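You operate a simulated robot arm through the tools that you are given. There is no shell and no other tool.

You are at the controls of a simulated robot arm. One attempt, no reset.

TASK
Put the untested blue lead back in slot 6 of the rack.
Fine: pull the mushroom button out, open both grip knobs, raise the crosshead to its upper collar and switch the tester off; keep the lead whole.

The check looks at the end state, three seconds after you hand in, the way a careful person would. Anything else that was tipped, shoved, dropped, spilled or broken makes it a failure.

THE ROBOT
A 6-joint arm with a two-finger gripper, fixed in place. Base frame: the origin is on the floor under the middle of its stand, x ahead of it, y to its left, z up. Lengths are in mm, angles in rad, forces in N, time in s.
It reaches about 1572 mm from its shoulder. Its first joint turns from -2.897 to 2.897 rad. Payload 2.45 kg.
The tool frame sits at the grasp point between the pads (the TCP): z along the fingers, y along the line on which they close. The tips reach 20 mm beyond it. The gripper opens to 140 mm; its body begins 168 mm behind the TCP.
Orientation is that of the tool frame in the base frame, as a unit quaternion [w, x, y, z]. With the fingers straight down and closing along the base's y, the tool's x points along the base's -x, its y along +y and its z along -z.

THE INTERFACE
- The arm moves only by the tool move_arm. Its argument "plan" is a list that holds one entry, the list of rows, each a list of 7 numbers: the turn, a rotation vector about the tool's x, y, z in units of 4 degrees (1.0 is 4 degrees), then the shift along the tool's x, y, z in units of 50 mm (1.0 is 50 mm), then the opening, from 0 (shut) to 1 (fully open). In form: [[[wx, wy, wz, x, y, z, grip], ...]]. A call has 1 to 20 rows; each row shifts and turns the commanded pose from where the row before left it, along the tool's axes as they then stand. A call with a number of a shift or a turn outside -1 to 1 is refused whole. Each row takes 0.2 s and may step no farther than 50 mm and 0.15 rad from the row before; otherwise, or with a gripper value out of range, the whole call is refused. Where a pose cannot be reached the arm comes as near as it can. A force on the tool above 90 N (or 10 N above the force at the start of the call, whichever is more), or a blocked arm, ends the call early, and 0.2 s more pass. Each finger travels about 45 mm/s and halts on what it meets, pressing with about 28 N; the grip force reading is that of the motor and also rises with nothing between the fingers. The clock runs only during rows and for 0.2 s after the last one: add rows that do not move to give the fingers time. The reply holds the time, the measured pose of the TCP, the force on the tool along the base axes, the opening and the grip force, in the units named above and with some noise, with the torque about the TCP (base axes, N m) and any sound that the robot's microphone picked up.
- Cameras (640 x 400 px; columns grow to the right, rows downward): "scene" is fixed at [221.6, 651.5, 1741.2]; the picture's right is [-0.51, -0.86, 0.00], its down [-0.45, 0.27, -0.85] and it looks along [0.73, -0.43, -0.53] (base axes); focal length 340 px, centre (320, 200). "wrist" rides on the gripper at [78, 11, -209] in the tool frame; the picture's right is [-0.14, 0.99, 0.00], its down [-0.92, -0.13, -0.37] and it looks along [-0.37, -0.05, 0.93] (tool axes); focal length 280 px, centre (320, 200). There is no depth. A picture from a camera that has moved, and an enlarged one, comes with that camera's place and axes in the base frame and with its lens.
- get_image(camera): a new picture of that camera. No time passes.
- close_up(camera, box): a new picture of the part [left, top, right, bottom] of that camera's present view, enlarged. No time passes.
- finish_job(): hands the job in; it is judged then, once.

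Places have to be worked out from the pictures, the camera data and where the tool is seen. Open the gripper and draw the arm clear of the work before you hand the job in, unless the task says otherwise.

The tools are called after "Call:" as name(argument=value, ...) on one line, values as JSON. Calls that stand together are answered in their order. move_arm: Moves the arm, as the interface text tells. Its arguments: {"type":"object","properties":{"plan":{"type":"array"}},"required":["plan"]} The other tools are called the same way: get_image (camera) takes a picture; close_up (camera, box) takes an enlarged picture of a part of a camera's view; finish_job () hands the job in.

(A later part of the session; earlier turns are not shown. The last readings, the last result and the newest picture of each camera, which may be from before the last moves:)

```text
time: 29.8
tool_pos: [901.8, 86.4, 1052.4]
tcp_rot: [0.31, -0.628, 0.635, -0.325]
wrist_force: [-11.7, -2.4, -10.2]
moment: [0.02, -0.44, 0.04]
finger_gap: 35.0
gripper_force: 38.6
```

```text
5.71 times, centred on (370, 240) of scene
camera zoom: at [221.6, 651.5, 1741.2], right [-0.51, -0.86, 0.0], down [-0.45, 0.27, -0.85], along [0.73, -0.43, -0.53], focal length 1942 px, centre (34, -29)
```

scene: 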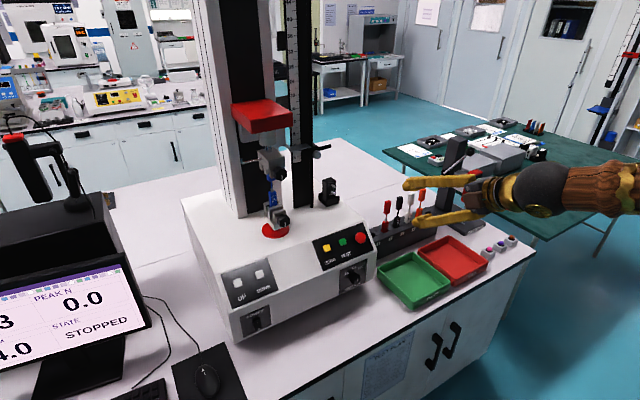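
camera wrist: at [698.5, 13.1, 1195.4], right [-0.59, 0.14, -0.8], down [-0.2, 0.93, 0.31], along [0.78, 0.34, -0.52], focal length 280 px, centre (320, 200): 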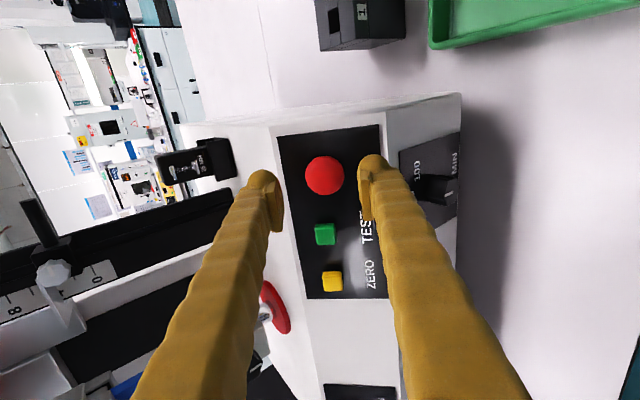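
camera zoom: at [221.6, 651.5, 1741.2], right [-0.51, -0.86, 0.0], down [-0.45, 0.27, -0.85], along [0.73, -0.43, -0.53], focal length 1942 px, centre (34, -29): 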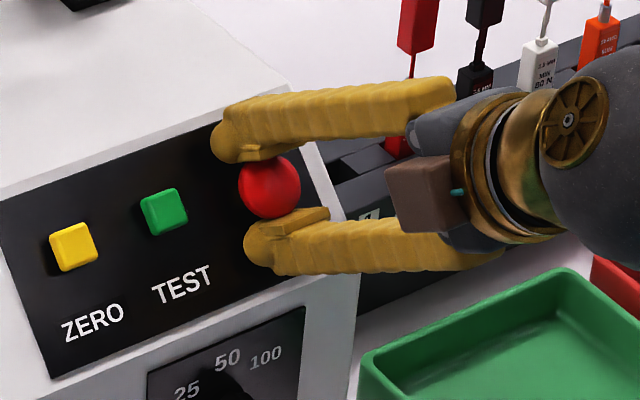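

Gripped at 35 mm with the head between the pads. I now pull straight out along the panel normal in small steps and watch the force.

Call:
move_arm(plan=[[[0, 0, 0, 0, -0.005, -0.06, 0.15], [0, 0, 0, 0, -0.005, -0.06, 0.15], [0, 0, 0, 0, -0.005, -0.06, 0.15]]])

Call:
close_up(camera="wrist", box=[240, 110, 400, 270])

Call:
close_up(camera="scene", box=[0, 250, 160, 400])

Call:
close_up(camera="scene", box=[330, 205, 410, 275])

```text
time: 30.6
tool_pos: [898.0, 86.6, 1057.4]
tcp_rot: [0.31, -0.629, 0.635, -0.325]
wrist_force: [39.9, -1.7, -33.7]
moment: [0.01, -0.78, 0.05]
finger_gap: 33.9
gripper_force: 45.2
```

```text
2.50 times, centred on (320, 190) of wrist
camera zoom: at [722.4, 12.3, 1174.0], right [-0.59, 0.14, -0.8], down [-0.2, 0.93, 0.31], along [0.78, 0.34, -0.52], focal length 701 px, centre (320, 225)
```

zoom: 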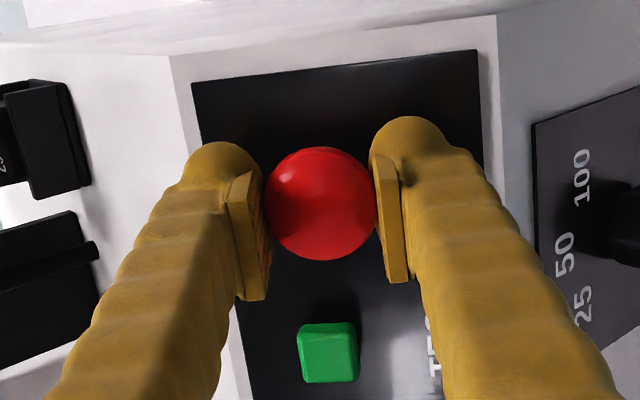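

```text
2.67 times, centred on (80, 325) of scene
camera zoom: at [221.6, 651.5, 1741.2], right [-0.51, -0.86, 0.0], down [-0.45, 0.27, -0.85], along [0.73, -0.43, -0.53], focal length 906 px, centre (960, -133)
```

zoom: 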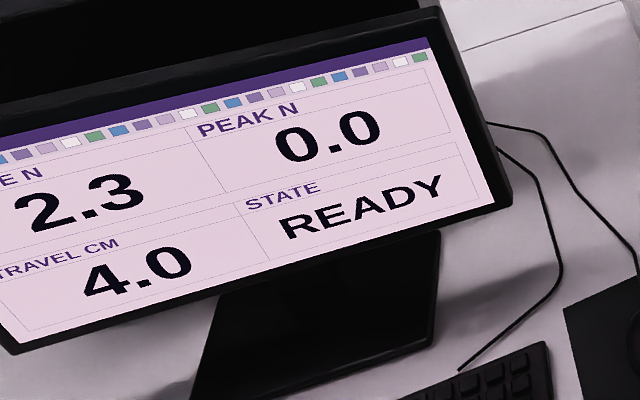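

```text
5.71 times, centred on (370, 240) of scene
camera zoom: at [221.6, 651.5, 1741.2], right [-0.51, -0.86, 0.0], down [-0.45, 0.27, -0.85], along [0.73, -0.43, -0.53], focal length 1942 px, centre (34, -29)
```

zoom: 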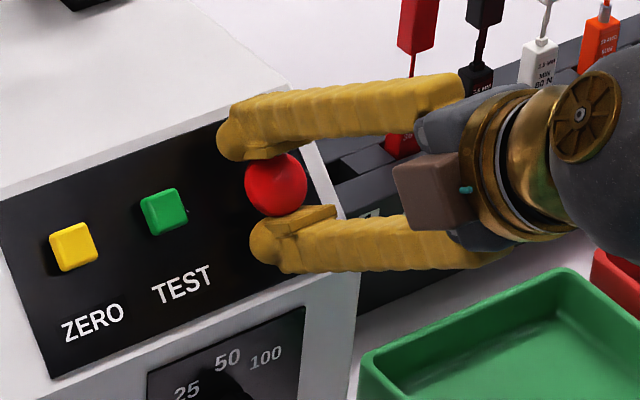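

The screen now reads READY and the mushroom came out about 7 mm. I open the fingers, back straight away, and confirm the state stays READY.

Call:
move_arm(plan=[[[0, 0, 0, 0, 0, 0, 0.3], [0, 0, 0, 0, 0, 0, 0.45], [0, 0, 0, 0, 0, 0, 0.5], [0, 0, 0, 0, 0, -0.4, 0.5], [0, 0, 0, 0, 0, -0.8, 0.5], [0, 0, 0, 0, 0, -1, 0.5], [0, 0, 0, 0, 0, -1, 0.5], [0, 0, 0, 0, 0, 0, 0.5]]])

Call:
get_image(camera="wrist")

Call:
get_image(camera="scene")

```text
time: 32.4
tool_pos: [767.8, 91.1, 1153.8]
tcp_rot: [0.31, -0.629, 0.635, -0.326]
wrist_force: [1.0, -0.9, -0.1]
moment: [0.01, -0.02, 0.01]
finger_gap: 70.2
gripper_force: 0.0
```

```text
taken
camera wrist: at [592.5, 16.7, 1270.9], right [-0.59, 0.14, -0.8], down [-0.2, 0.93, 0.31], along [0.78, 0.34, -0.52], focal length 280 px, centre (320, 200)
```

wrist: 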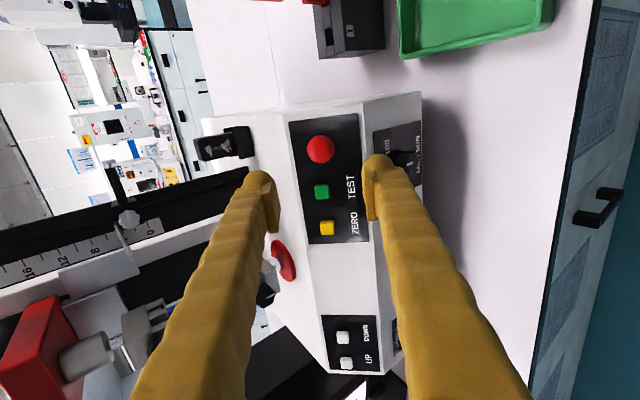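

```text
taken
```

scene: 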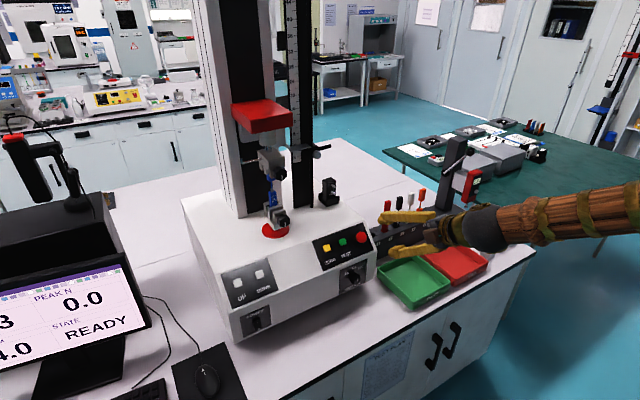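

READY holds and the button stands out. Next the grip knobs: I raise the tool to horizontal here in free space, keeping this roll.

Call:
move_arm(plan=[[[0, 0, 0, 0, 0, -1, 0.5], [1, 0, 0, 0, 0, 0, 0.5], [1, 0, 0, 0, 0, 0, 0.5], [1, 0, 0, 0, 0, 0, 0.5], [1, 0, 0, 0, 0, 0, 0.5], [1, 0, 0, 0, 0, 0, 0.5], [1, 0, 0, 0, 0, 0, 0.5], [1, 0, 0, 0, 0, 0, 0.5], [1, 0, 0, 0, 0, 0, 0.5], [1, 0, 0, 0, 0, 0, 0.5], [0.3, 0, 0, 0, 0, 0, 0.5], [0, 0, 0, 0, 0, 0, 0.5]]])

Call:
get_image(camera="scene")

```text
time: 35.0
tool_pos: [728.0, 85.7, 1181.3]
tcp_rot: [0.471, -0.512, 0.516, -0.5]
wrist_force: [0.2, 0.2, -0.3]
moment: [-0.02, 0.02, -0.04]
finger_gap: 70.0
gripper_force: 0.1
out of reach, approached as far as the arm can: row 3
```

```text
taken
```

scene: 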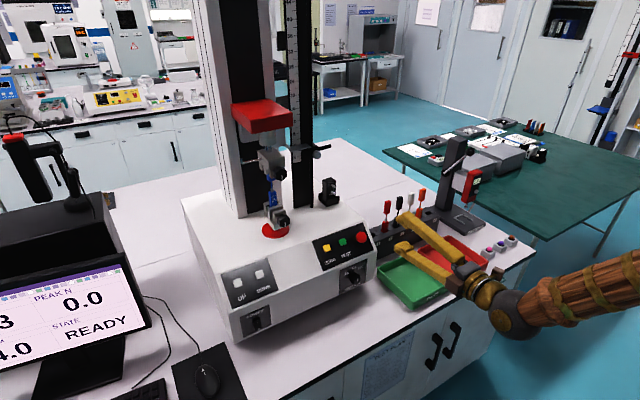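

Tool is nearly horizontal (3° short, 2° yaw). I correct that and go to a standoff in front of the upper knob, near (880, 319, 1311).

Call:
move_arm(plan=[[[0.82, -0.49, 0, 0, 0, 0, 0.5], [0, 0, 0, -0.666, -0.371, 0.434, 0.5], [0, 0, 0, -0.666, -0.371, 0.434, 0.5], [0, 0, 0, -0.666, -0.371, 0.434, 0.5], [0, 0, 0, -0.666, -0.371, 0.434, 0.5], [0, 0, 0, -0.666, -0.371, 0.434, 0.5], [0, 0, 0, -0.666, -0.371, 0.434, 0.5], [0, 0, 0, -0.666, -0.371, 0.434, 0.5], [0, 0, 0, 0, 0, 0, 0.5]]])

Call:
get_image(camera="wrist")

Call:
get_image(camera="scene")

```text
time: 37.0
tool_pos: [882.7, 325.4, 1309.1]
tcp_rot: [-0.494, 0.508, -0.493, 0.505]
wrist_force: [-0.3, -0.2, 0.9]
moment: [-0.04, -0.04, -0.01]
finger_gap: 70.2
gripper_force: 0.0
out of reach, approached as far as the arm can: row 1
```

```text
taken
camera wrist: at [674.2, 246.6, 1300.1], right [0.0, 0.11, -0.99], down [-0.37, 0.92, 0.11], along [0.93, 0.37, 0.04], focal length 280 px, centre (320, 200)
```

wrist: 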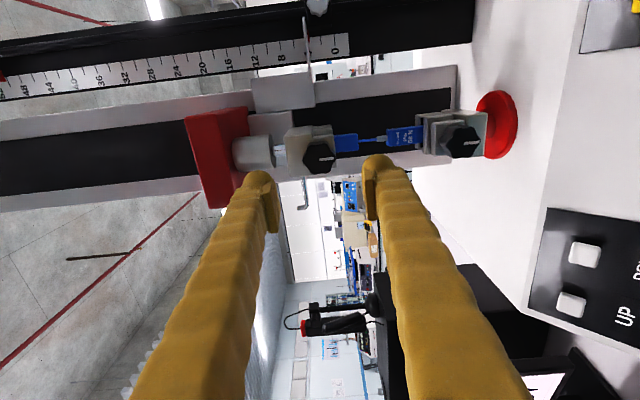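

```text
taken
```

scene: 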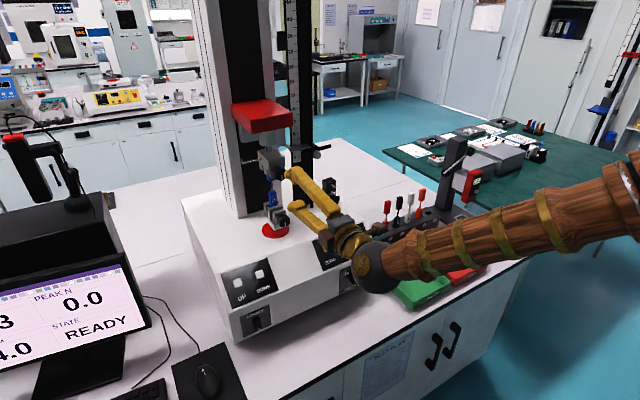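

The tool is horizontal and its axis nearly on the upper knob (I get about (993, 322, 1310)). I zoom in to see how far the knob stands proud and how its mark and any lettering look.

Call:
close_up(camera="wrist", box=[270, 110, 370, 190])

Call:
close_up(camera="wrist", box=[390, 80, 530, 180])

Call:
close_up(camera="scene", box=[245, 135, 345, 245])

```text
5.00 times, centred on (320, 150) of wrist
camera zoom: at [674.2, 246.6, 1300.1], right [0.0, 0.11, -0.99], down [-0.37, 0.92, 0.11], along [0.93, 0.37, 0.04], focal length 1402 px, centre (320, 450)
```

zoom: 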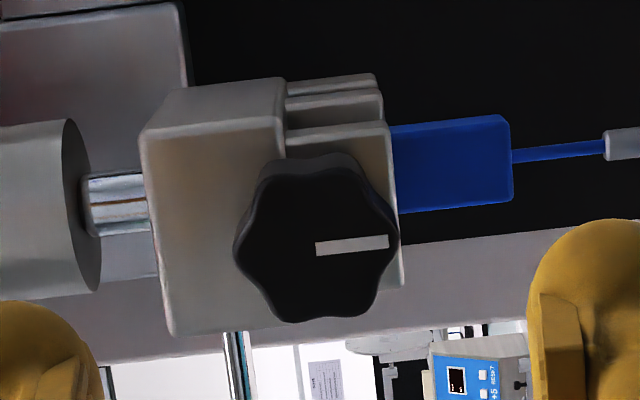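

```text
4.00 times, centred on (460, 130) of wrist
camera zoom: at [674.2, 246.6, 1300.1], right [0.0, 0.11, -0.99], down [-0.37, 0.92, 0.11], along [0.93, 0.37, 0.04], focal length 1122 px, centre (-240, 480)
```

zoom: 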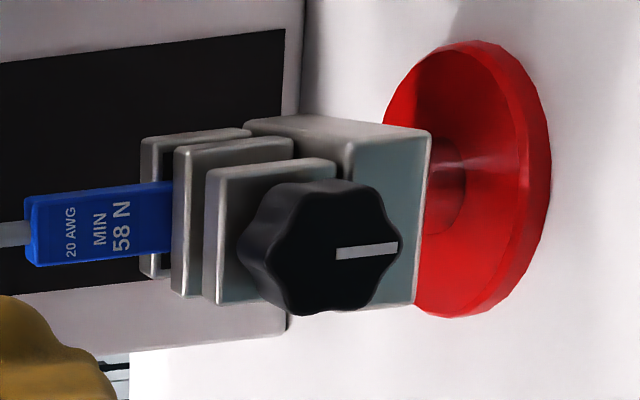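

```text
3.64 times, centred on (295, 190) of scene
camera zoom: at [221.6, 651.5, 1741.2], right [-0.51, -0.86, 0.0], down [-0.45, 0.27, -0.85], along [0.73, -0.43, -0.53], focal length 1236 px, centre (411, 236)
```

zoom: 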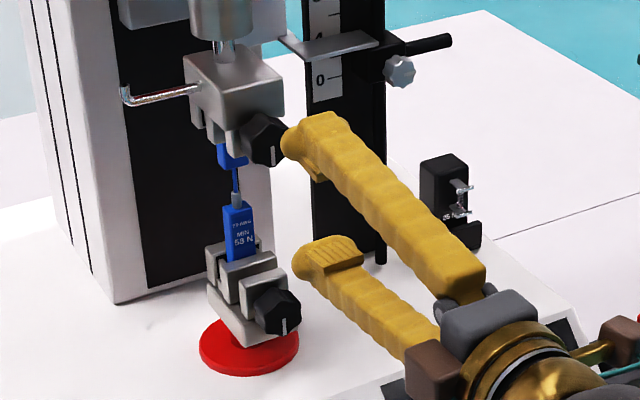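

Clear view: the knob is a six-lobed hand knob about 39 mm across, mark pointing down. I close in to about 45 mm short of it with the axis trimmed, then re-measure.

Call:
move_arm(plan=[[[0, 0, 0, 0.034, -0.01, 0.6, 0.5], [0, 0, 0, 0.034, -0.01, 0.6, 0.5], [0, 0, 0, 0, 0, 0, 0.5]]])

Call:
close_up(camera="wrist", box=[240, 100, 400, 240])

Call:
close_up(camera="scene", box=[250, 135, 330, 215])

```text
time: 37.8
tool_pos: [942.3, 322.1, 1310.1]
tcp_rot: [-0.494, 0.506, -0.495, 0.505]
wrist_force: [-0.3, -0.1, 0.1]
moment: [0.0, 0.04, 0.02]
finger_gap: 69.9
gripper_force: 0.1
```

```text
2.86 times, centred on (320, 170) of wrist
camera zoom: at [734.3, 244.2, 1301.0], right [0.0, 0.11, -0.99], down [-0.37, 0.92, 0.11], along [0.93, 0.37, 0.04], focal length 801 px, centre (320, 286)
```

zoom: 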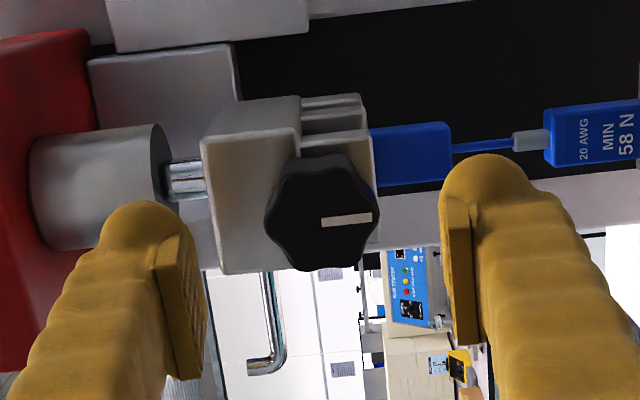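

```text
5.00 times, centred on (290, 175) of scene
camera zoom: at [221.6, 651.5, 1741.2], right [-0.51, -0.86, 0.0], down [-0.45, 0.27, -0.85], along [0.73, -0.43, -0.53], focal length 1700 px, centre (470, 325)
```

zoom: 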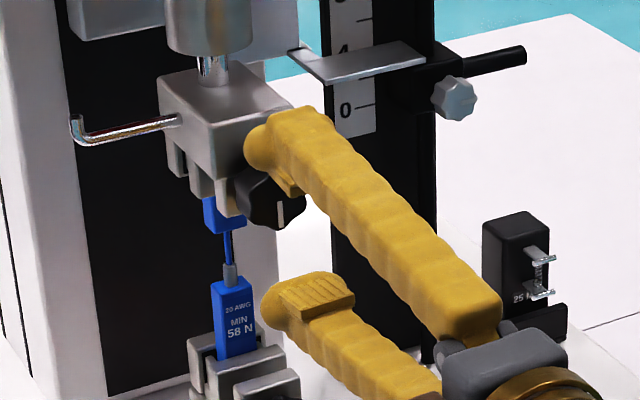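

Knob face refined to about (984, 321.5, 1309.5); the tool axis is within 1 mm. I advance 36 mm so that the pads overlap the knob, and check.

Call:
move_arm(plan=[[[0, 0, 0, 0, 0, 0.4, 0.5], [0, 0, 0, 0, 0, 0.32, 0.5], [0, 0, 0, 0, 0, 0, 0.5]]])

Call:
close_up(camera="wrist", box=[240, 100, 400, 240])

Call:
close_up(camera="scene", box=[250, 135, 330, 215])

```text
time: 38.6
tool_pos: [978.3, 322.8, 1308.1]
tcp_rot: [-0.494, 0.507, -0.494, 0.505]
wrist_force: [-0.6, 0.4, -0.2]
moment: [0.01, 0.03, -0.01]
finger_gap: 70.3
gripper_force: 0.0
```

```text
2.86 times, centred on (320, 170) of wrist
camera zoom: at [770.1, 244.4, 1300.7], right [0.0, 0.11, -0.99], down [-0.37, 0.92, 0.11], along [0.93, 0.37, 0.04], focal length 801 px, centre (320, 286)
```

zoom: 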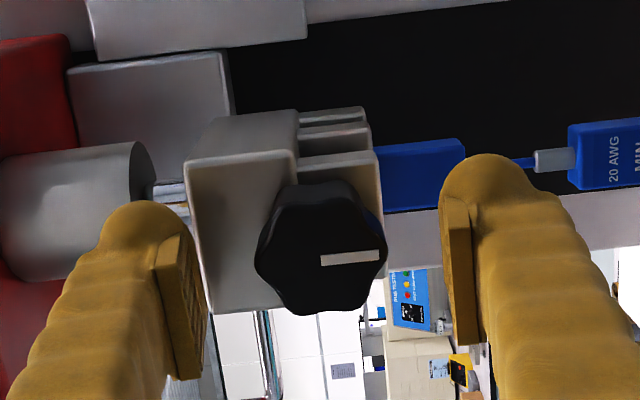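

```text
5.00 times, centred on (290, 175) of scene
camera zoom: at [221.6, 651.5, 1741.2], right [-0.51, -0.86, 0.0], down [-0.45, 0.27, -0.85], along [0.73, -0.43, -0.53], focal length 1700 px, centre (470, 325)
```

zoom: 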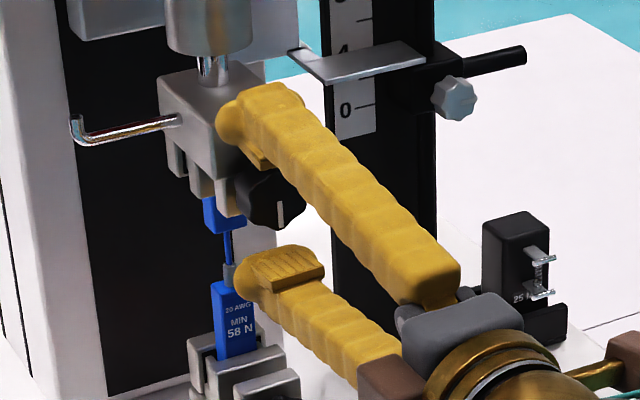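

Knob is centred between the pads with about 14 mm overlap and nothing touched. I close on it.

Call:
move_arm(plan=[[[0, 0, 0, 0, 0, 0, 0.35], [0, 0, 0, 0, 0, 0, 0.2], [0, 0, 0, 0, 0, 0, 0.15], [0, 0, 0, 0, 0, 0, 0.15]]])

Call:
close_up(camera="wrist", box=[240, 100, 400, 240])

Call:
close_up(camera="scene", box=[250, 135, 330, 215])

```text
time: 39.6
tool_pos: [979.0, 323.8, 1307.9]
tcp_rot: [-0.493, 0.508, -0.493, 0.505]
wrist_force: [0.0, -1.5, -8.5]
moment: [0.01, 0.08, 0.01]
finger_gap: 35.5
gripper_force: 38.8
```

```text
2.86 times, centred on (320, 170) of wrist
camera zoom: at [770.0, 244.4, 1300.2], right [0.0, 0.11, -0.99], down [-0.37, 0.92, 0.11], along [0.93, 0.37, 0.04], focal length 801 px, centre (320, 286)
```

zoom: 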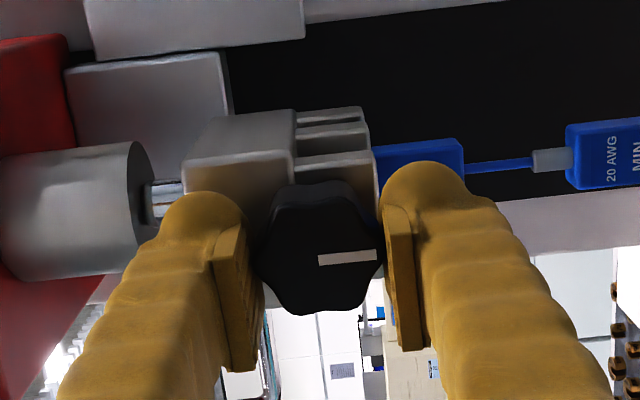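

```text
5.00 times, centred on (290, 175) of scene
camera zoom: at [221.6, 651.5, 1741.2], right [-0.51, -0.86, 0.0], down [-0.45, 0.27, -0.85], along [0.73, -0.43, -0.53], focal length 1700 px, centre (470, 325)
```

zoom: 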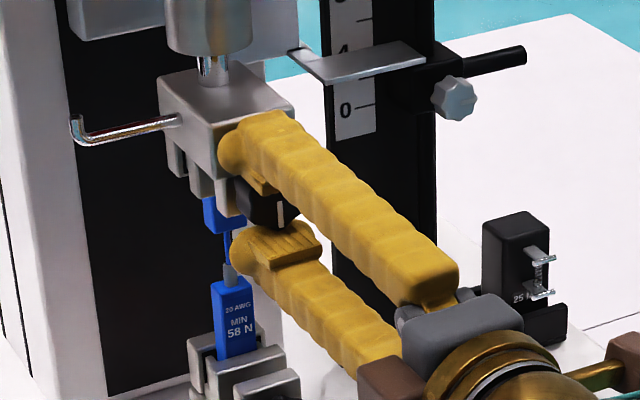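

Knob gripped. I try a small turn counter-clockwise (as seen from the front) and read the torque and the screen.

Call:
move_arm(plan=[[[0, 0, -0.5, 0, 0, 0, 0.15], [0, 0, -0.5, 0, 0, 0, 0.15], [0, 0, -0.5, 0, 0, 0, 0.15], [0, 0, -0.5, 0, 0, 0, 0.15]]])

Call:
close_up(camera="wrist", box=[240, 100, 400, 240])

Call:
close_up(camera="scene", box=[0, 250, 160, 400])

```text
time: 40.6
tool_pos: [977.9, 323.5, 1307.6]
tcp_rot: [-0.456, 0.541, -0.458, 0.538]
wrist_force: [-3.9, -2.2, -17.8]
moment: [0.07, 0.23, 0.01]
finger_gap: 35.5
gripper_force: 45.1
```

```text
2.86 times, centred on (320, 170) of wrist
camera zoom: at [770.0, 243.9, 1310.9], right [0.0, -0.03, -1.0], down [-0.37, 0.93, -0.02], along [0.93, 0.37, -0.01], focal length 801 px, centre (320, 286)
```

zoom: 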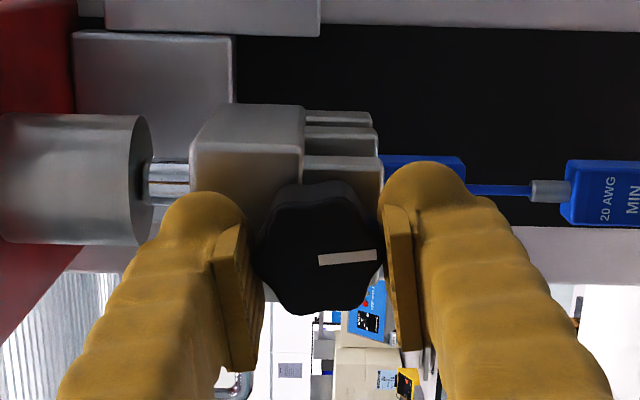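

```text
2.67 times, centred on (80, 325) of scene
camera zoom: at [221.6, 651.5, 1741.2], right [-0.51, -0.86, 0.0], down [-0.45, 0.27, -0.85], along [0.73, -0.43, -0.53], focal length 906 px, centre (960, -133)
```

zoom: 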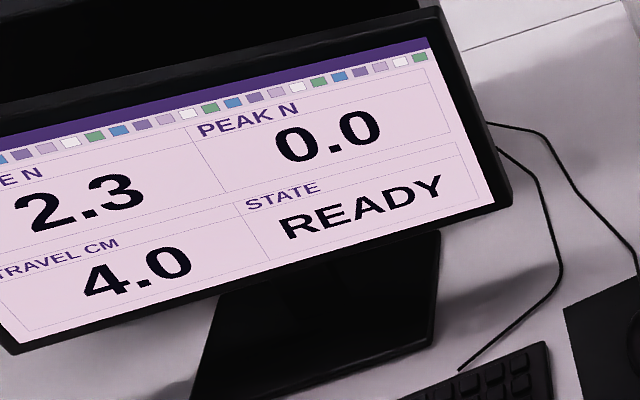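

It turns freely with the fingers (the mark moves along with the pads) at hardly any torque. I keep turning counter-clockwise, with a 1 mm downward trim to relax the side force.

Call:
move_arm(plan=[[[0, 0, -1, 0, 0.02, 0, 0.15], [0, 0, -1, 0, 0, 0, 0.15], [0, 0, -1, 0, 0, 0, 0.15], [0, 0, -1, 0, 0, 0, 0.15], [0, 0, -1, 0, 0, 0, 0.15], [0, 0, -1, 0, 0, 0, 0.15]]])

Call:
close_up(camera="wrist", box=[240, 100, 400, 240])

Call:
close_up(camera="scene", box=[220, 120, 330, 250])

```text
time: 42.0
tool_pos: [979.1, 323.3, 1306.9]
tcp_rot: [-0.335, 0.625, -0.335, 0.621]
wrist_force: [-18.0, -13.3, -33.9]
moment: [0.13, 0.33, -0.29]
finger_gap: 35.5
gripper_force: 45.5
```

```text
2.86 times, centred on (320, 170) of wrist
camera zoom: at [770.2, 251.2, 1341.7], right [0.0, -0.43, -0.9], down [-0.37, 0.84, -0.4], along [0.93, 0.33, -0.16], focal length 801 px, centre (320, 286)
```

zoom: 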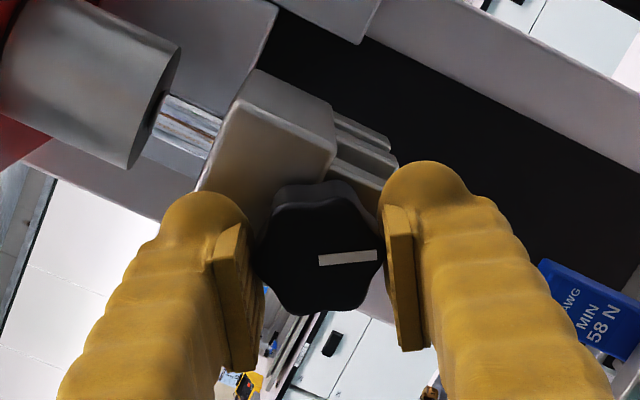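

```text
3.08 times, centred on (275, 185) of scene
camera zoom: at [221.6, 651.5, 1741.2], right [-0.51, -0.86, 0.0], down [-0.45, 0.27, -0.85], along [0.73, -0.43, -0.53], focal length 1046 px, centre (458, 246)
```

zoom: 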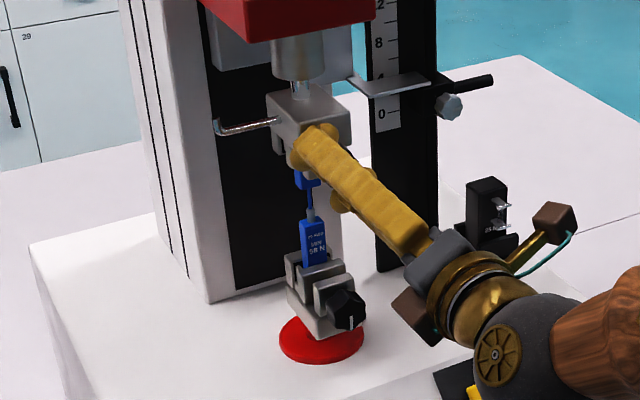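

The knob follows, but side and axial forces are building up (the screw backs out and my axis is slightly off). I release to relax, and look at how the knob sits between the pads.

Call:
move_arm(plan=[[[0, 0, 0, 0, 0, 0, 0.3], [0, 0, 0, 0, 0, 0, 0.4], [0, 0, 0, 0, 0, 0, 0.4]]])

Call:
close_up(camera="wrist", box=[240, 100, 400, 240])

Call:
close_up(camera="scene", box=[255, 140, 305, 190])

```text
time: 42.8
tool_pos: [978.7, 323.0, 1308.5]
tcp_rot: [-0.334, 0.624, -0.336, 0.621]
wrist_force: [-0.2, -0.1, -0.2]
moment: [0.03, 0.01, -0.03]
finger_gap: 56.0
gripper_force: 0.1
```

```text
2.86 times, centred on (320, 170) of wrist
camera zoom: at [770.1, 251.5, 1343.2], right [0.0, -0.43, -0.9], down [-0.37, 0.84, -0.4], along [0.93, 0.33, -0.16], focal length 801 px, centre (320, 286)
```

zoom: 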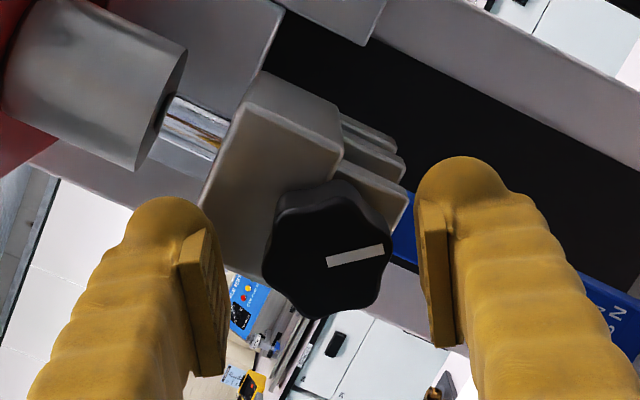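

```text
8.00 times, centred on (280, 165) of scene
camera zoom: at [221.6, 651.5, 1741.2], right [-0.51, -0.86, 0.0], down [-0.45, 0.27, -0.85], along [0.73, -0.43, -0.53], focal length 2719 px, centre (640, 480)
```

zoom: 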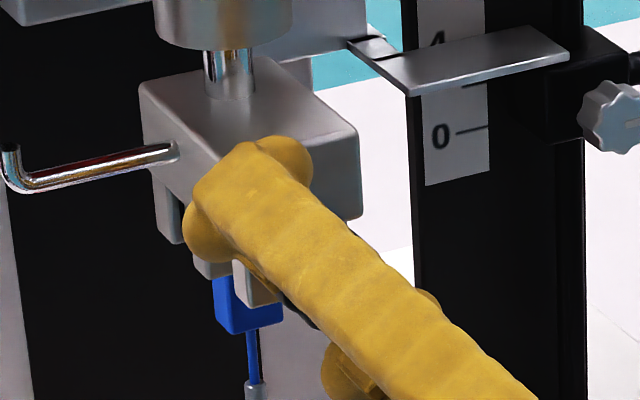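

Net turn so far about 37° counter-clockwise. The knob's centre is about 2 mm off toward the lower finger; I shift onto it, re-grip and turn on.

Call:
move_arm(plan=[[[0, 0, 0, 0.02, 0.04, 0, 0.4], [0, 0, 0, 0, 0, 0, 0.3], [0, 0, 0, 0, 0, 0, 0.2], [0, 0, 0, 0, 0, 0, 0.15], [0, 0, 0, 0, 0, 0, 0.15]]])

Call:
move_arm(plan=[[[0, 0, -1, 0, 0, 0, 0.15], [0, 0, -1, 0, 0, 0, 0.15], [0, 0, -1, 0, 0, 0, 0.15], [0, 0, -1, 0, 0, 0, 0.15]]])

Call:
close_up(camera="wrist", box=[240, 100, 400, 240])

Call:
close_up(camera="scene", box=[245, 140, 325, 220])

```text
time: 44.0
tool_pos: [978.4, 321.9, 1308.4]
tcp_rot: [-0.335, 0.624, -0.336, 0.621]
wrist_force: [2.1, 0.6, 2.3]
moment: [0.0, 0.01, 0.0]
finger_gap: 35.7
gripper_force: 45.3
```

```text
time: 45.0
tool_pos: [978.7, 321.3, 1307.1]
tcp_rot: [-0.245, 0.664, -0.244, 0.662]
wrist_force: [-0.5, 2.2, 1.6]
moment: [-0.01, -0.04, -0.02]
finger_gap: 35.6
gripper_force: 45.0
```

```text
2.86 times, centred on (320, 170) of wrist
camera zoom: at [770.0, 261.5, 1359.8], right [0.0, -0.66, -0.75], down [-0.37, 0.69, -0.62], along [0.93, 0.28, -0.25], focal length 801 px, centre (320, 286)
```

zoom: 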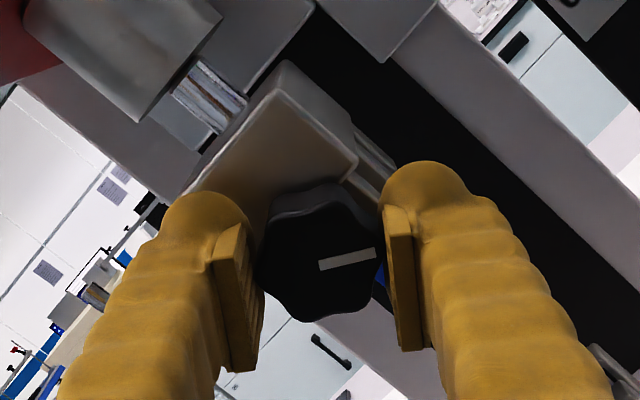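

```text
5.00 times, centred on (285, 180) of scene
camera zoom: at [221.6, 651.5, 1741.2], right [-0.51, -0.86, 0.0], down [-0.45, 0.27, -0.85], along [0.73, -0.43, -0.53], focal length 1700 px, centre (495, 300)
```

zoom: 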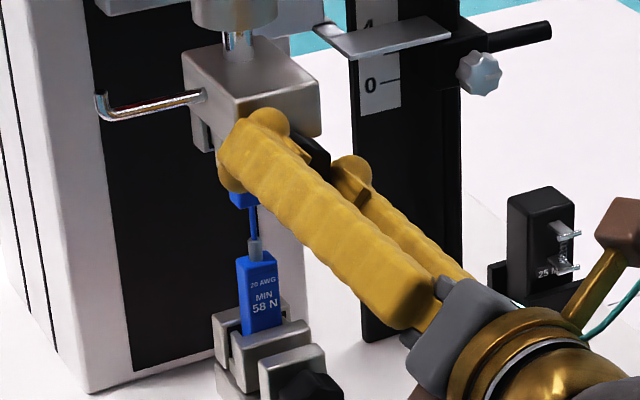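

Centred now: the forces stay near zero while turning. I continue counter-clockwise.

Call:
move_arm(plan=[[[0, 0, -1, 0, 0, 0, 0.15], [0, 0, -1, 0, 0, 0, 0.15], [0, 0, -1, 0, 0, 0, 0.15], [0, 0, -1, 0, 0, 0, 0.15], [0, 0, -1, 0, 0, 0, 0.15], [0, 0, -1, 0, 0, 0, 0.15], [0, 0, -1, 0, 0, 0, 0.15], [0, 0, -1, 0, 0, 0, 0.15]]])

Call:
close_up(camera="wrist", box=[240, 100, 400, 240])

Call:
close_up(camera="scene", box=[245, 140, 325, 220])

```text
time: 46.8
tool_pos: [979.0, 319.7, 1306.5]
tcp_rot: [-0.053, 0.707, -0.053, 0.704]
wrist_force: [-17.4, -22.9, -9.8]
moment: [0.08, 0.1, -0.27]
finger_gap: 35.6
gripper_force: 44.8
```

```text
2.86 times, centred on (320, 170) of wrist
camera zoom: at [770.2, 297.6, 1382.9], right [0.0, -0.96, -0.28], down [-0.37, 0.26, -0.89], along [0.93, 0.1, -0.36], focal length 801 px, centre (320, 286)
```

zoom: 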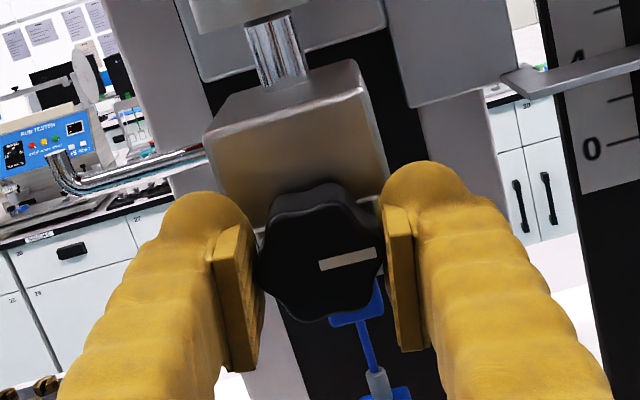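

```text
5.00 times, centred on (285, 180) of scene
camera zoom: at [221.6, 651.5, 1741.2], right [-0.51, -0.86, 0.0], down [-0.45, 0.27, -0.85], along [0.73, -0.43, -0.53], focal length 1700 px, centre (495, 300)
```

zoom: 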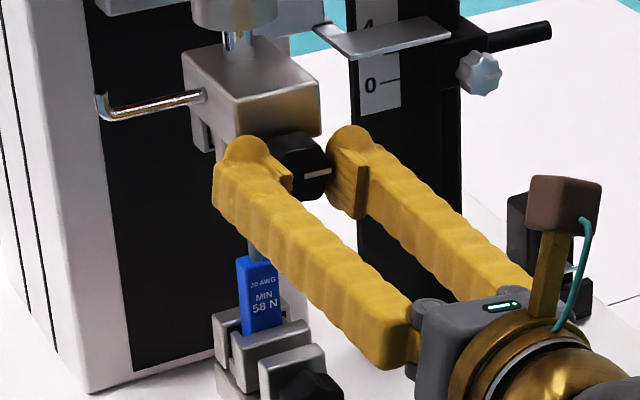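

The mark now points to the right (about 86° turned). I release to relax the side force and inspect the jaw gap and the screen.

Call:
move_arm(plan=[[[0, 0, 0, 0, 0, 0, 0.3], [0, 0, 0, 0, 0, 0, 0.42], [0, 0, 0, 0, 0, 0, 0.42]]])

Call:
get_image(camera="wrist")

Call:
close_up(camera="wrist", box=[250, 110, 390, 240])

Call:
close_up(camera="scene", box=[245, 140, 305, 200])

Call:
get_image(camera="scene")

```text
time: 47.6
tool_pos: [978.6, 321.5, 1306.7]
tcp_rot: [-0.054, 0.706, -0.052, 0.704]
wrist_force: [0.7, -0.1, 0.2]
moment: [-0.07, -0.01, -0.01]
finger_gap: 59.1
gripper_force: 0.2
```

```text
taken
camera wrist: at [770.1, 298.4, 1383.3], right [0.0, -0.96, -0.28], down [-0.37, 0.26, -0.89], along [0.93, 0.11, -0.36], focal length 280 px, centre (320, 200)
```

wrist: 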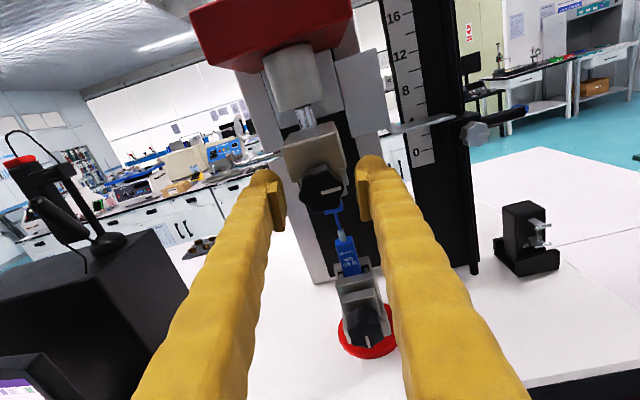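

```text
3.08 times, centred on (320, 175) of wrist
camera zoom: at [770.1, 298.4, 1383.3], right [0.0, -0.96, -0.28], down [-0.37, 0.26, -0.89], along [0.93, 0.11, -0.36], focal length 863 px, centre (320, 277)
```

zoom: 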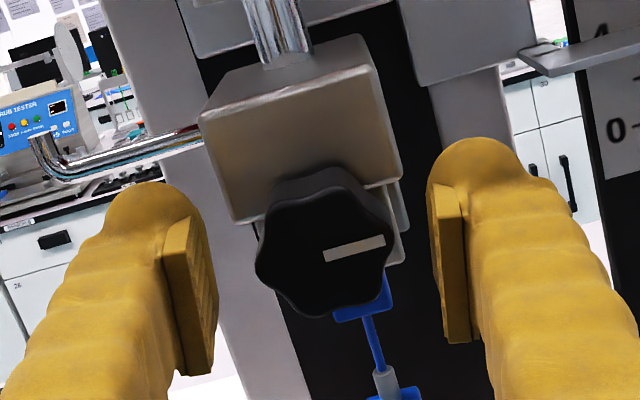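

```text
6.67 times, centred on (275, 170) of scene
camera zoom: at [221.6, 651.5, 1741.2], right [-0.51, -0.86, 0.0], down [-0.45, 0.27, -0.85], along [0.73, -0.43, -0.53], focal length 2266 px, centre (620, 400)
```

zoom: 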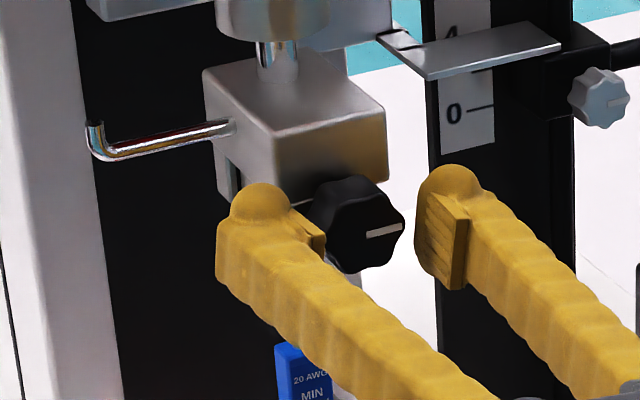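

```text
taken
```

scene: 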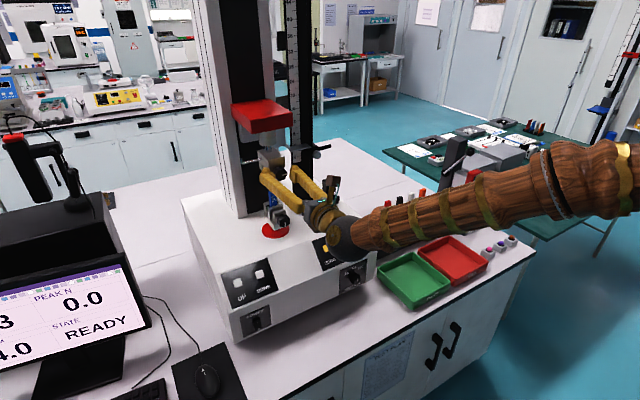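

About a quarter turn is done and the knob is centred. I back off to look at the jaws unobstructed.

Call:
move_arm(plan=[[[0, 0, 0, 0, 0, -0.5, 0.45], [0, 0, 0, 0, 0, -0.8, 0.45], [0, 0, 0, 0, 0, -0.8, 0.45], [0, 0, 0, 0, 0, 0, 0.45]]])

Call:
close_up(camera="wrist", box=[260, 110, 400, 270])

Call:
close_up(camera="scene", box=[250, 140, 310, 200])

```text
time: 48.6
tool_pos: [873.3, 320.1, 1307.8]
tcp_rot: [-0.053, 0.706, -0.053, 0.704]
wrist_force: [0.1, -0.2, -0.2]
moment: [-0.04, -0.01, 0.0]
finger_gap: 63.1
gripper_force: 0.1
```

```text
2.50 times, centred on (330, 190) of wrist
camera zoom: at [664.7, 296.9, 1384.3], right [0.0, -0.96, -0.28], down [-0.37, 0.26, -0.89], along [0.93, 0.11, -0.36], focal length 701 px, centre (295, 225)
```

zoom: 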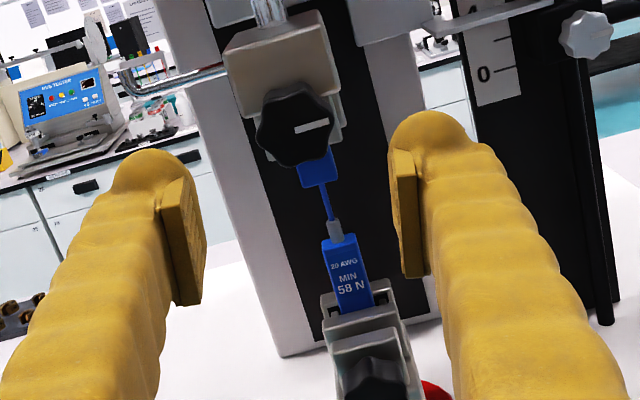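

```text
6.67 times, centred on (280, 170) of scene
camera zoom: at [221.6, 651.5, 1741.2], right [-0.51, -0.86, 0.0], down [-0.45, 0.27, -0.85], along [0.73, -0.43, -0.53], focal length 2266 px, centre (587, 400)
```

zoom: 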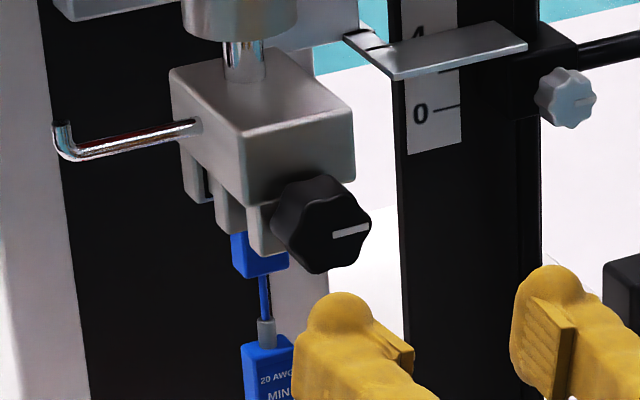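

I take the same enlarged view as at the start so I can compare the jaws.

Call:
close_up(camera="scene", box=[240, 130, 310, 245])

Call:
close_up(camera="scene", box=[260, 150, 290, 180])

Call:
close_up(camera="scene", box=[0, 250, 160, 400])

Call:
close_up(camera="wrist", box=[300, 130, 350, 180])

```text
3.48 times, centred on (275, 188) of scene
camera zoom: at [221.6, 651.5, 1741.2], right [-0.51, -0.86, 0.0], down [-0.45, 0.27, -0.85], along [0.73, -0.43, -0.53], focal length 1182 px, centre (476, 244)
```

zoom: 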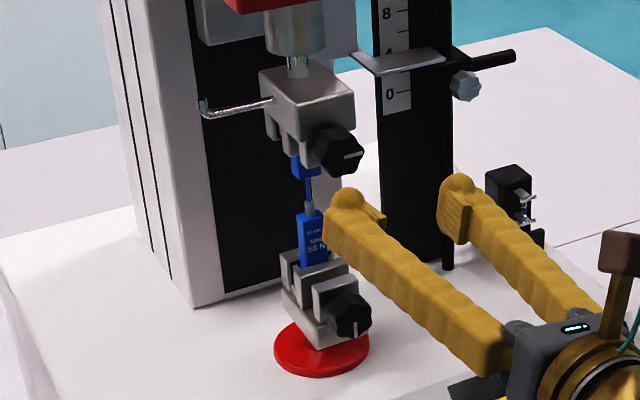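

```text
13.33 times, centred on (275, 165) of scene
camera zoom: at [221.6, 651.5, 1741.2], right [-0.51, -0.86, 0.0], down [-0.45, 0.27, -0.85], along [0.73, -0.43, -0.53], focal length 4532 px, centre (920, 667)
```

zoom: 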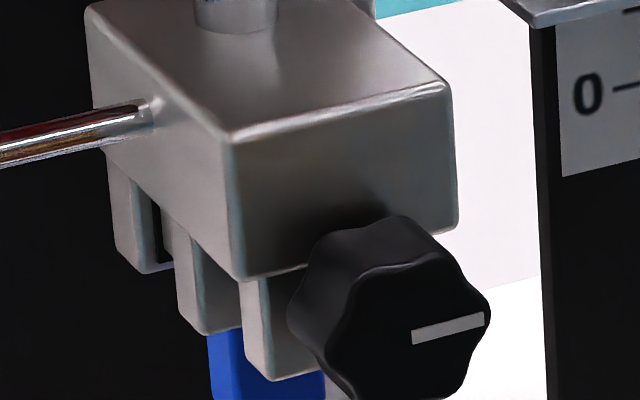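

```text
2.67 times, centred on (80, 325) of scene
camera zoom: at [221.6, 651.5, 1741.2], right [-0.51, -0.86, 0.0], down [-0.45, 0.27, -0.85], along [0.73, -0.43, -0.53], focal length 906 px, centre (960, -133)
```

zoom: 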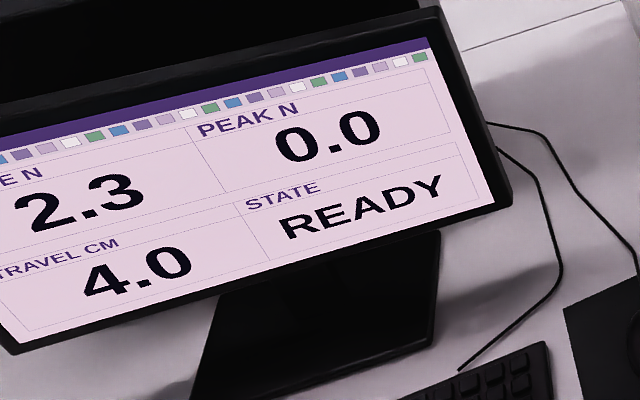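

```text
8.00 times, centred on (325, 155) of wrist
camera zoom: at [664.7, 296.9, 1384.3], right [0.0, -0.96, -0.28], down [-0.37, 0.26, -0.89], along [0.93, 0.11, -0.36], focal length 2243 px, centre (280, 560)
```

zoom: 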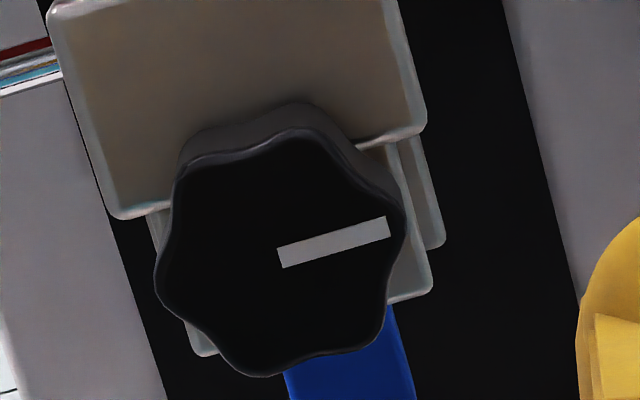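

The force still reads 2.3 N, so the grip may not be fully released yet. I look at the untouched lower grip for comparison of the jaw gap.

Call:
close_up(camera="scene", box=[260, 200, 290, 230])

Call:
close_up(camera="wrist", box=[320, 200, 380, 280])

```text
13.33 times, centred on (275, 215) of scene
camera zoom: at [221.6, 651.5, 1741.2], right [-0.51, -0.86, 0.0], down [-0.45, 0.27, -0.85], along [0.73, -0.43, -0.53], focal length 4532 px, centre (920, 0)
```

zoom: 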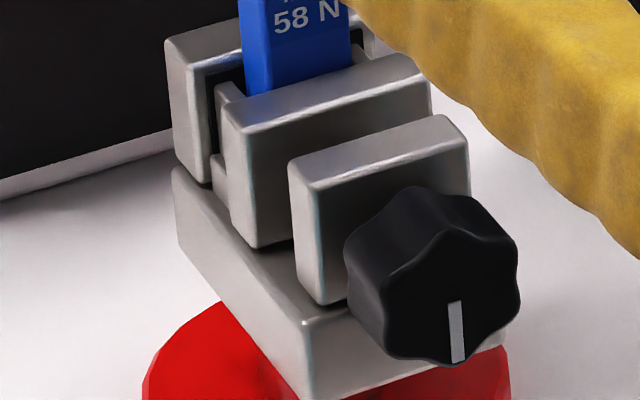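

```text
5.00 times, centred on (350, 240) of wrist
camera zoom: at [664.7, 296.9, 1384.3], right [0.0, -0.96, -0.28], down [-0.37, 0.26, -0.89], along [0.93, 0.11, -0.36], focal length 1402 px, centre (170, 0)
```

zoom: 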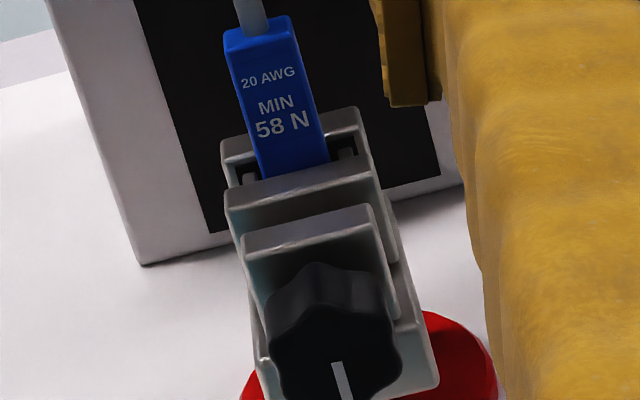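

The jaw gap has hardly changed, so more turns are needed. I go back in, re-grip the upper knob and keep turning counter-clockwise.

Call:
move_arm(plan=[[[0, 0, 0, 0, 0, 0.8, 0.45], [0, 0, 0, 0, 0, 0.8, 0.45], [0, 0, 0, 0, 0, 0.52, 0.45], [0, 0, 0, 0, 0, 0, 0.3], [0, 0, 0, 0, 0, 0, 0.2], [0, 0, 0, 0, 0, 0, 0.15], [0, 0, 0, 0, 0, 0, 0.15]]])

Call:
move_arm(plan=[[[0, 0, -1, 0, 0, 0, 0.15], [0, 0, -1, 0, 0, 0, 0.15], [0, 0, -1, 0, 0, 0, 0.15], [0, 0, -1, 0, 0, 0, 0.15], [0, 0, -1, 0, 0, 0, 0.15], [0, 0, -1, 0, 0, 0, 0.15]]])

Call:
close_up(camera="wrist", box=[240, 100, 400, 240])

Call:
close_up(camera="scene", box=[0, 250, 160, 400])

```text
time: 50.2
tool_pos: [980.3, 320.1, 1307.2]
tcp_rot: [-0.053, 0.706, -0.053, 0.704]
wrist_force: [9.2, -9.6, -0.7]
moment: [0.02, 0.0, -0.07]
finger_gap: 35.6
gripper_force: 39.6
```

```text
time: 51.6
tool_pos: [980.2, 318.7, 1307.3]
tcp_rot: [0.094, 0.702, 0.095, 0.699]
wrist_force: [34.9, -33.6, -3.9]
moment: [0.09, 0.19, -0.09]
finger_gap: 35.2
gripper_force: 45.3
```

```text
2.86 times, centred on (320, 170) of wrist
camera zoom: at [771.9, 329.7, 1385.7], right [0.0, -0.99, 0.13], down [-0.37, -0.12, -0.92], along [0.93, -0.05, -0.37], focal length 801 px, centre (320, 286)
```

zoom: 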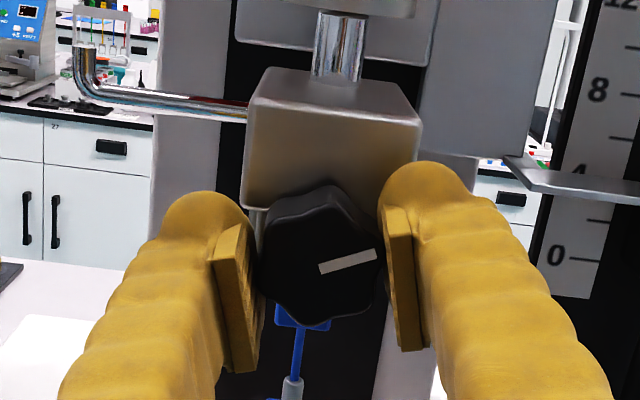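

```text
2.67 times, centred on (80, 325) of scene
camera zoom: at [221.6, 651.5, 1741.2], right [-0.51, -0.86, 0.0], down [-0.45, 0.27, -0.85], along [0.73, -0.43, -0.53], focal length 906 px, centre (960, -133)
```

zoom: 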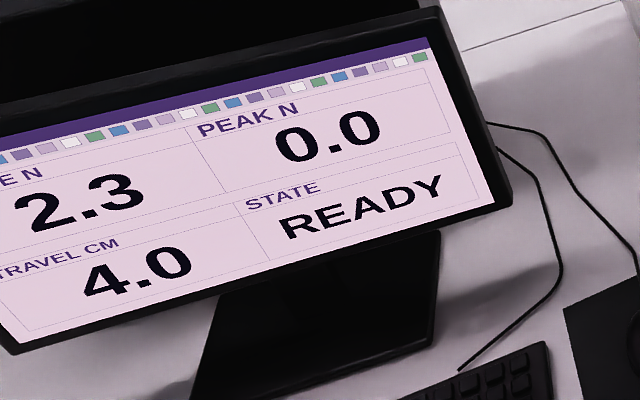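

It still turns freely; side forces are just from slight off-centring. I release, re-centre and re-grip, then continue, watching for a stop.

Call:
move_arm(plan=[[[0, 0, 0, 0, 0, 0, 0.3], [0, 0, 0, 0, 0, 0, 0.35], [0, 0, 0, 0, 0, 0, 0.35]]])

Call:
close_up(camera="wrist", box=[240, 100, 400, 240])

Call:
close_up(camera="scene", box=[260, 150, 290, 180])

```text
time: 52.4
tool_pos: [980.1, 321.7, 1307.3]
tcp_rot: [0.095, 0.702, 0.095, 0.7]
wrist_force: [0.3, -0.2, -0.3]
moment: [0.0, 0.0, 0.01]
finger_gap: 49.2
gripper_force: 0.1
```

```text
2.86 times, centred on (320, 170) of wrist
camera zoom: at [771.1, 331.0, 1385.9], right [0.0, -0.99, 0.13], down [-0.37, -0.12, -0.92], along [0.93, -0.05, -0.37], focal length 801 px, centre (320, 286)
```

zoom: 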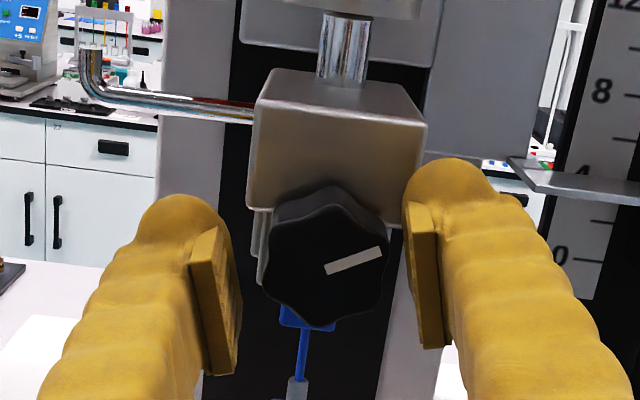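

```text
13.33 times, centred on (275, 165) of scene
camera zoom: at [221.6, 651.5, 1741.2], right [-0.51, -0.86, 0.0], down [-0.45, 0.27, -0.85], along [0.73, -0.43, -0.53], focal length 4532 px, centre (920, 667)
```

zoom: 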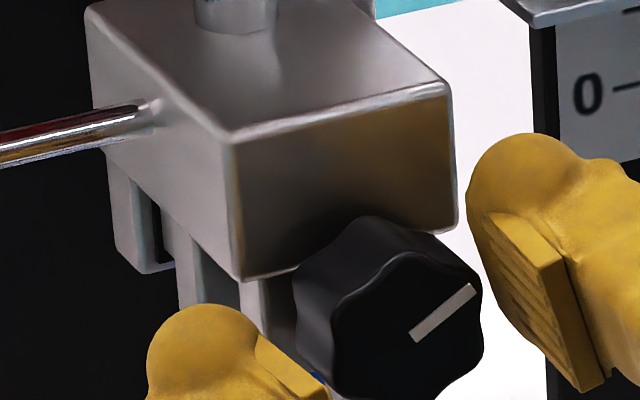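

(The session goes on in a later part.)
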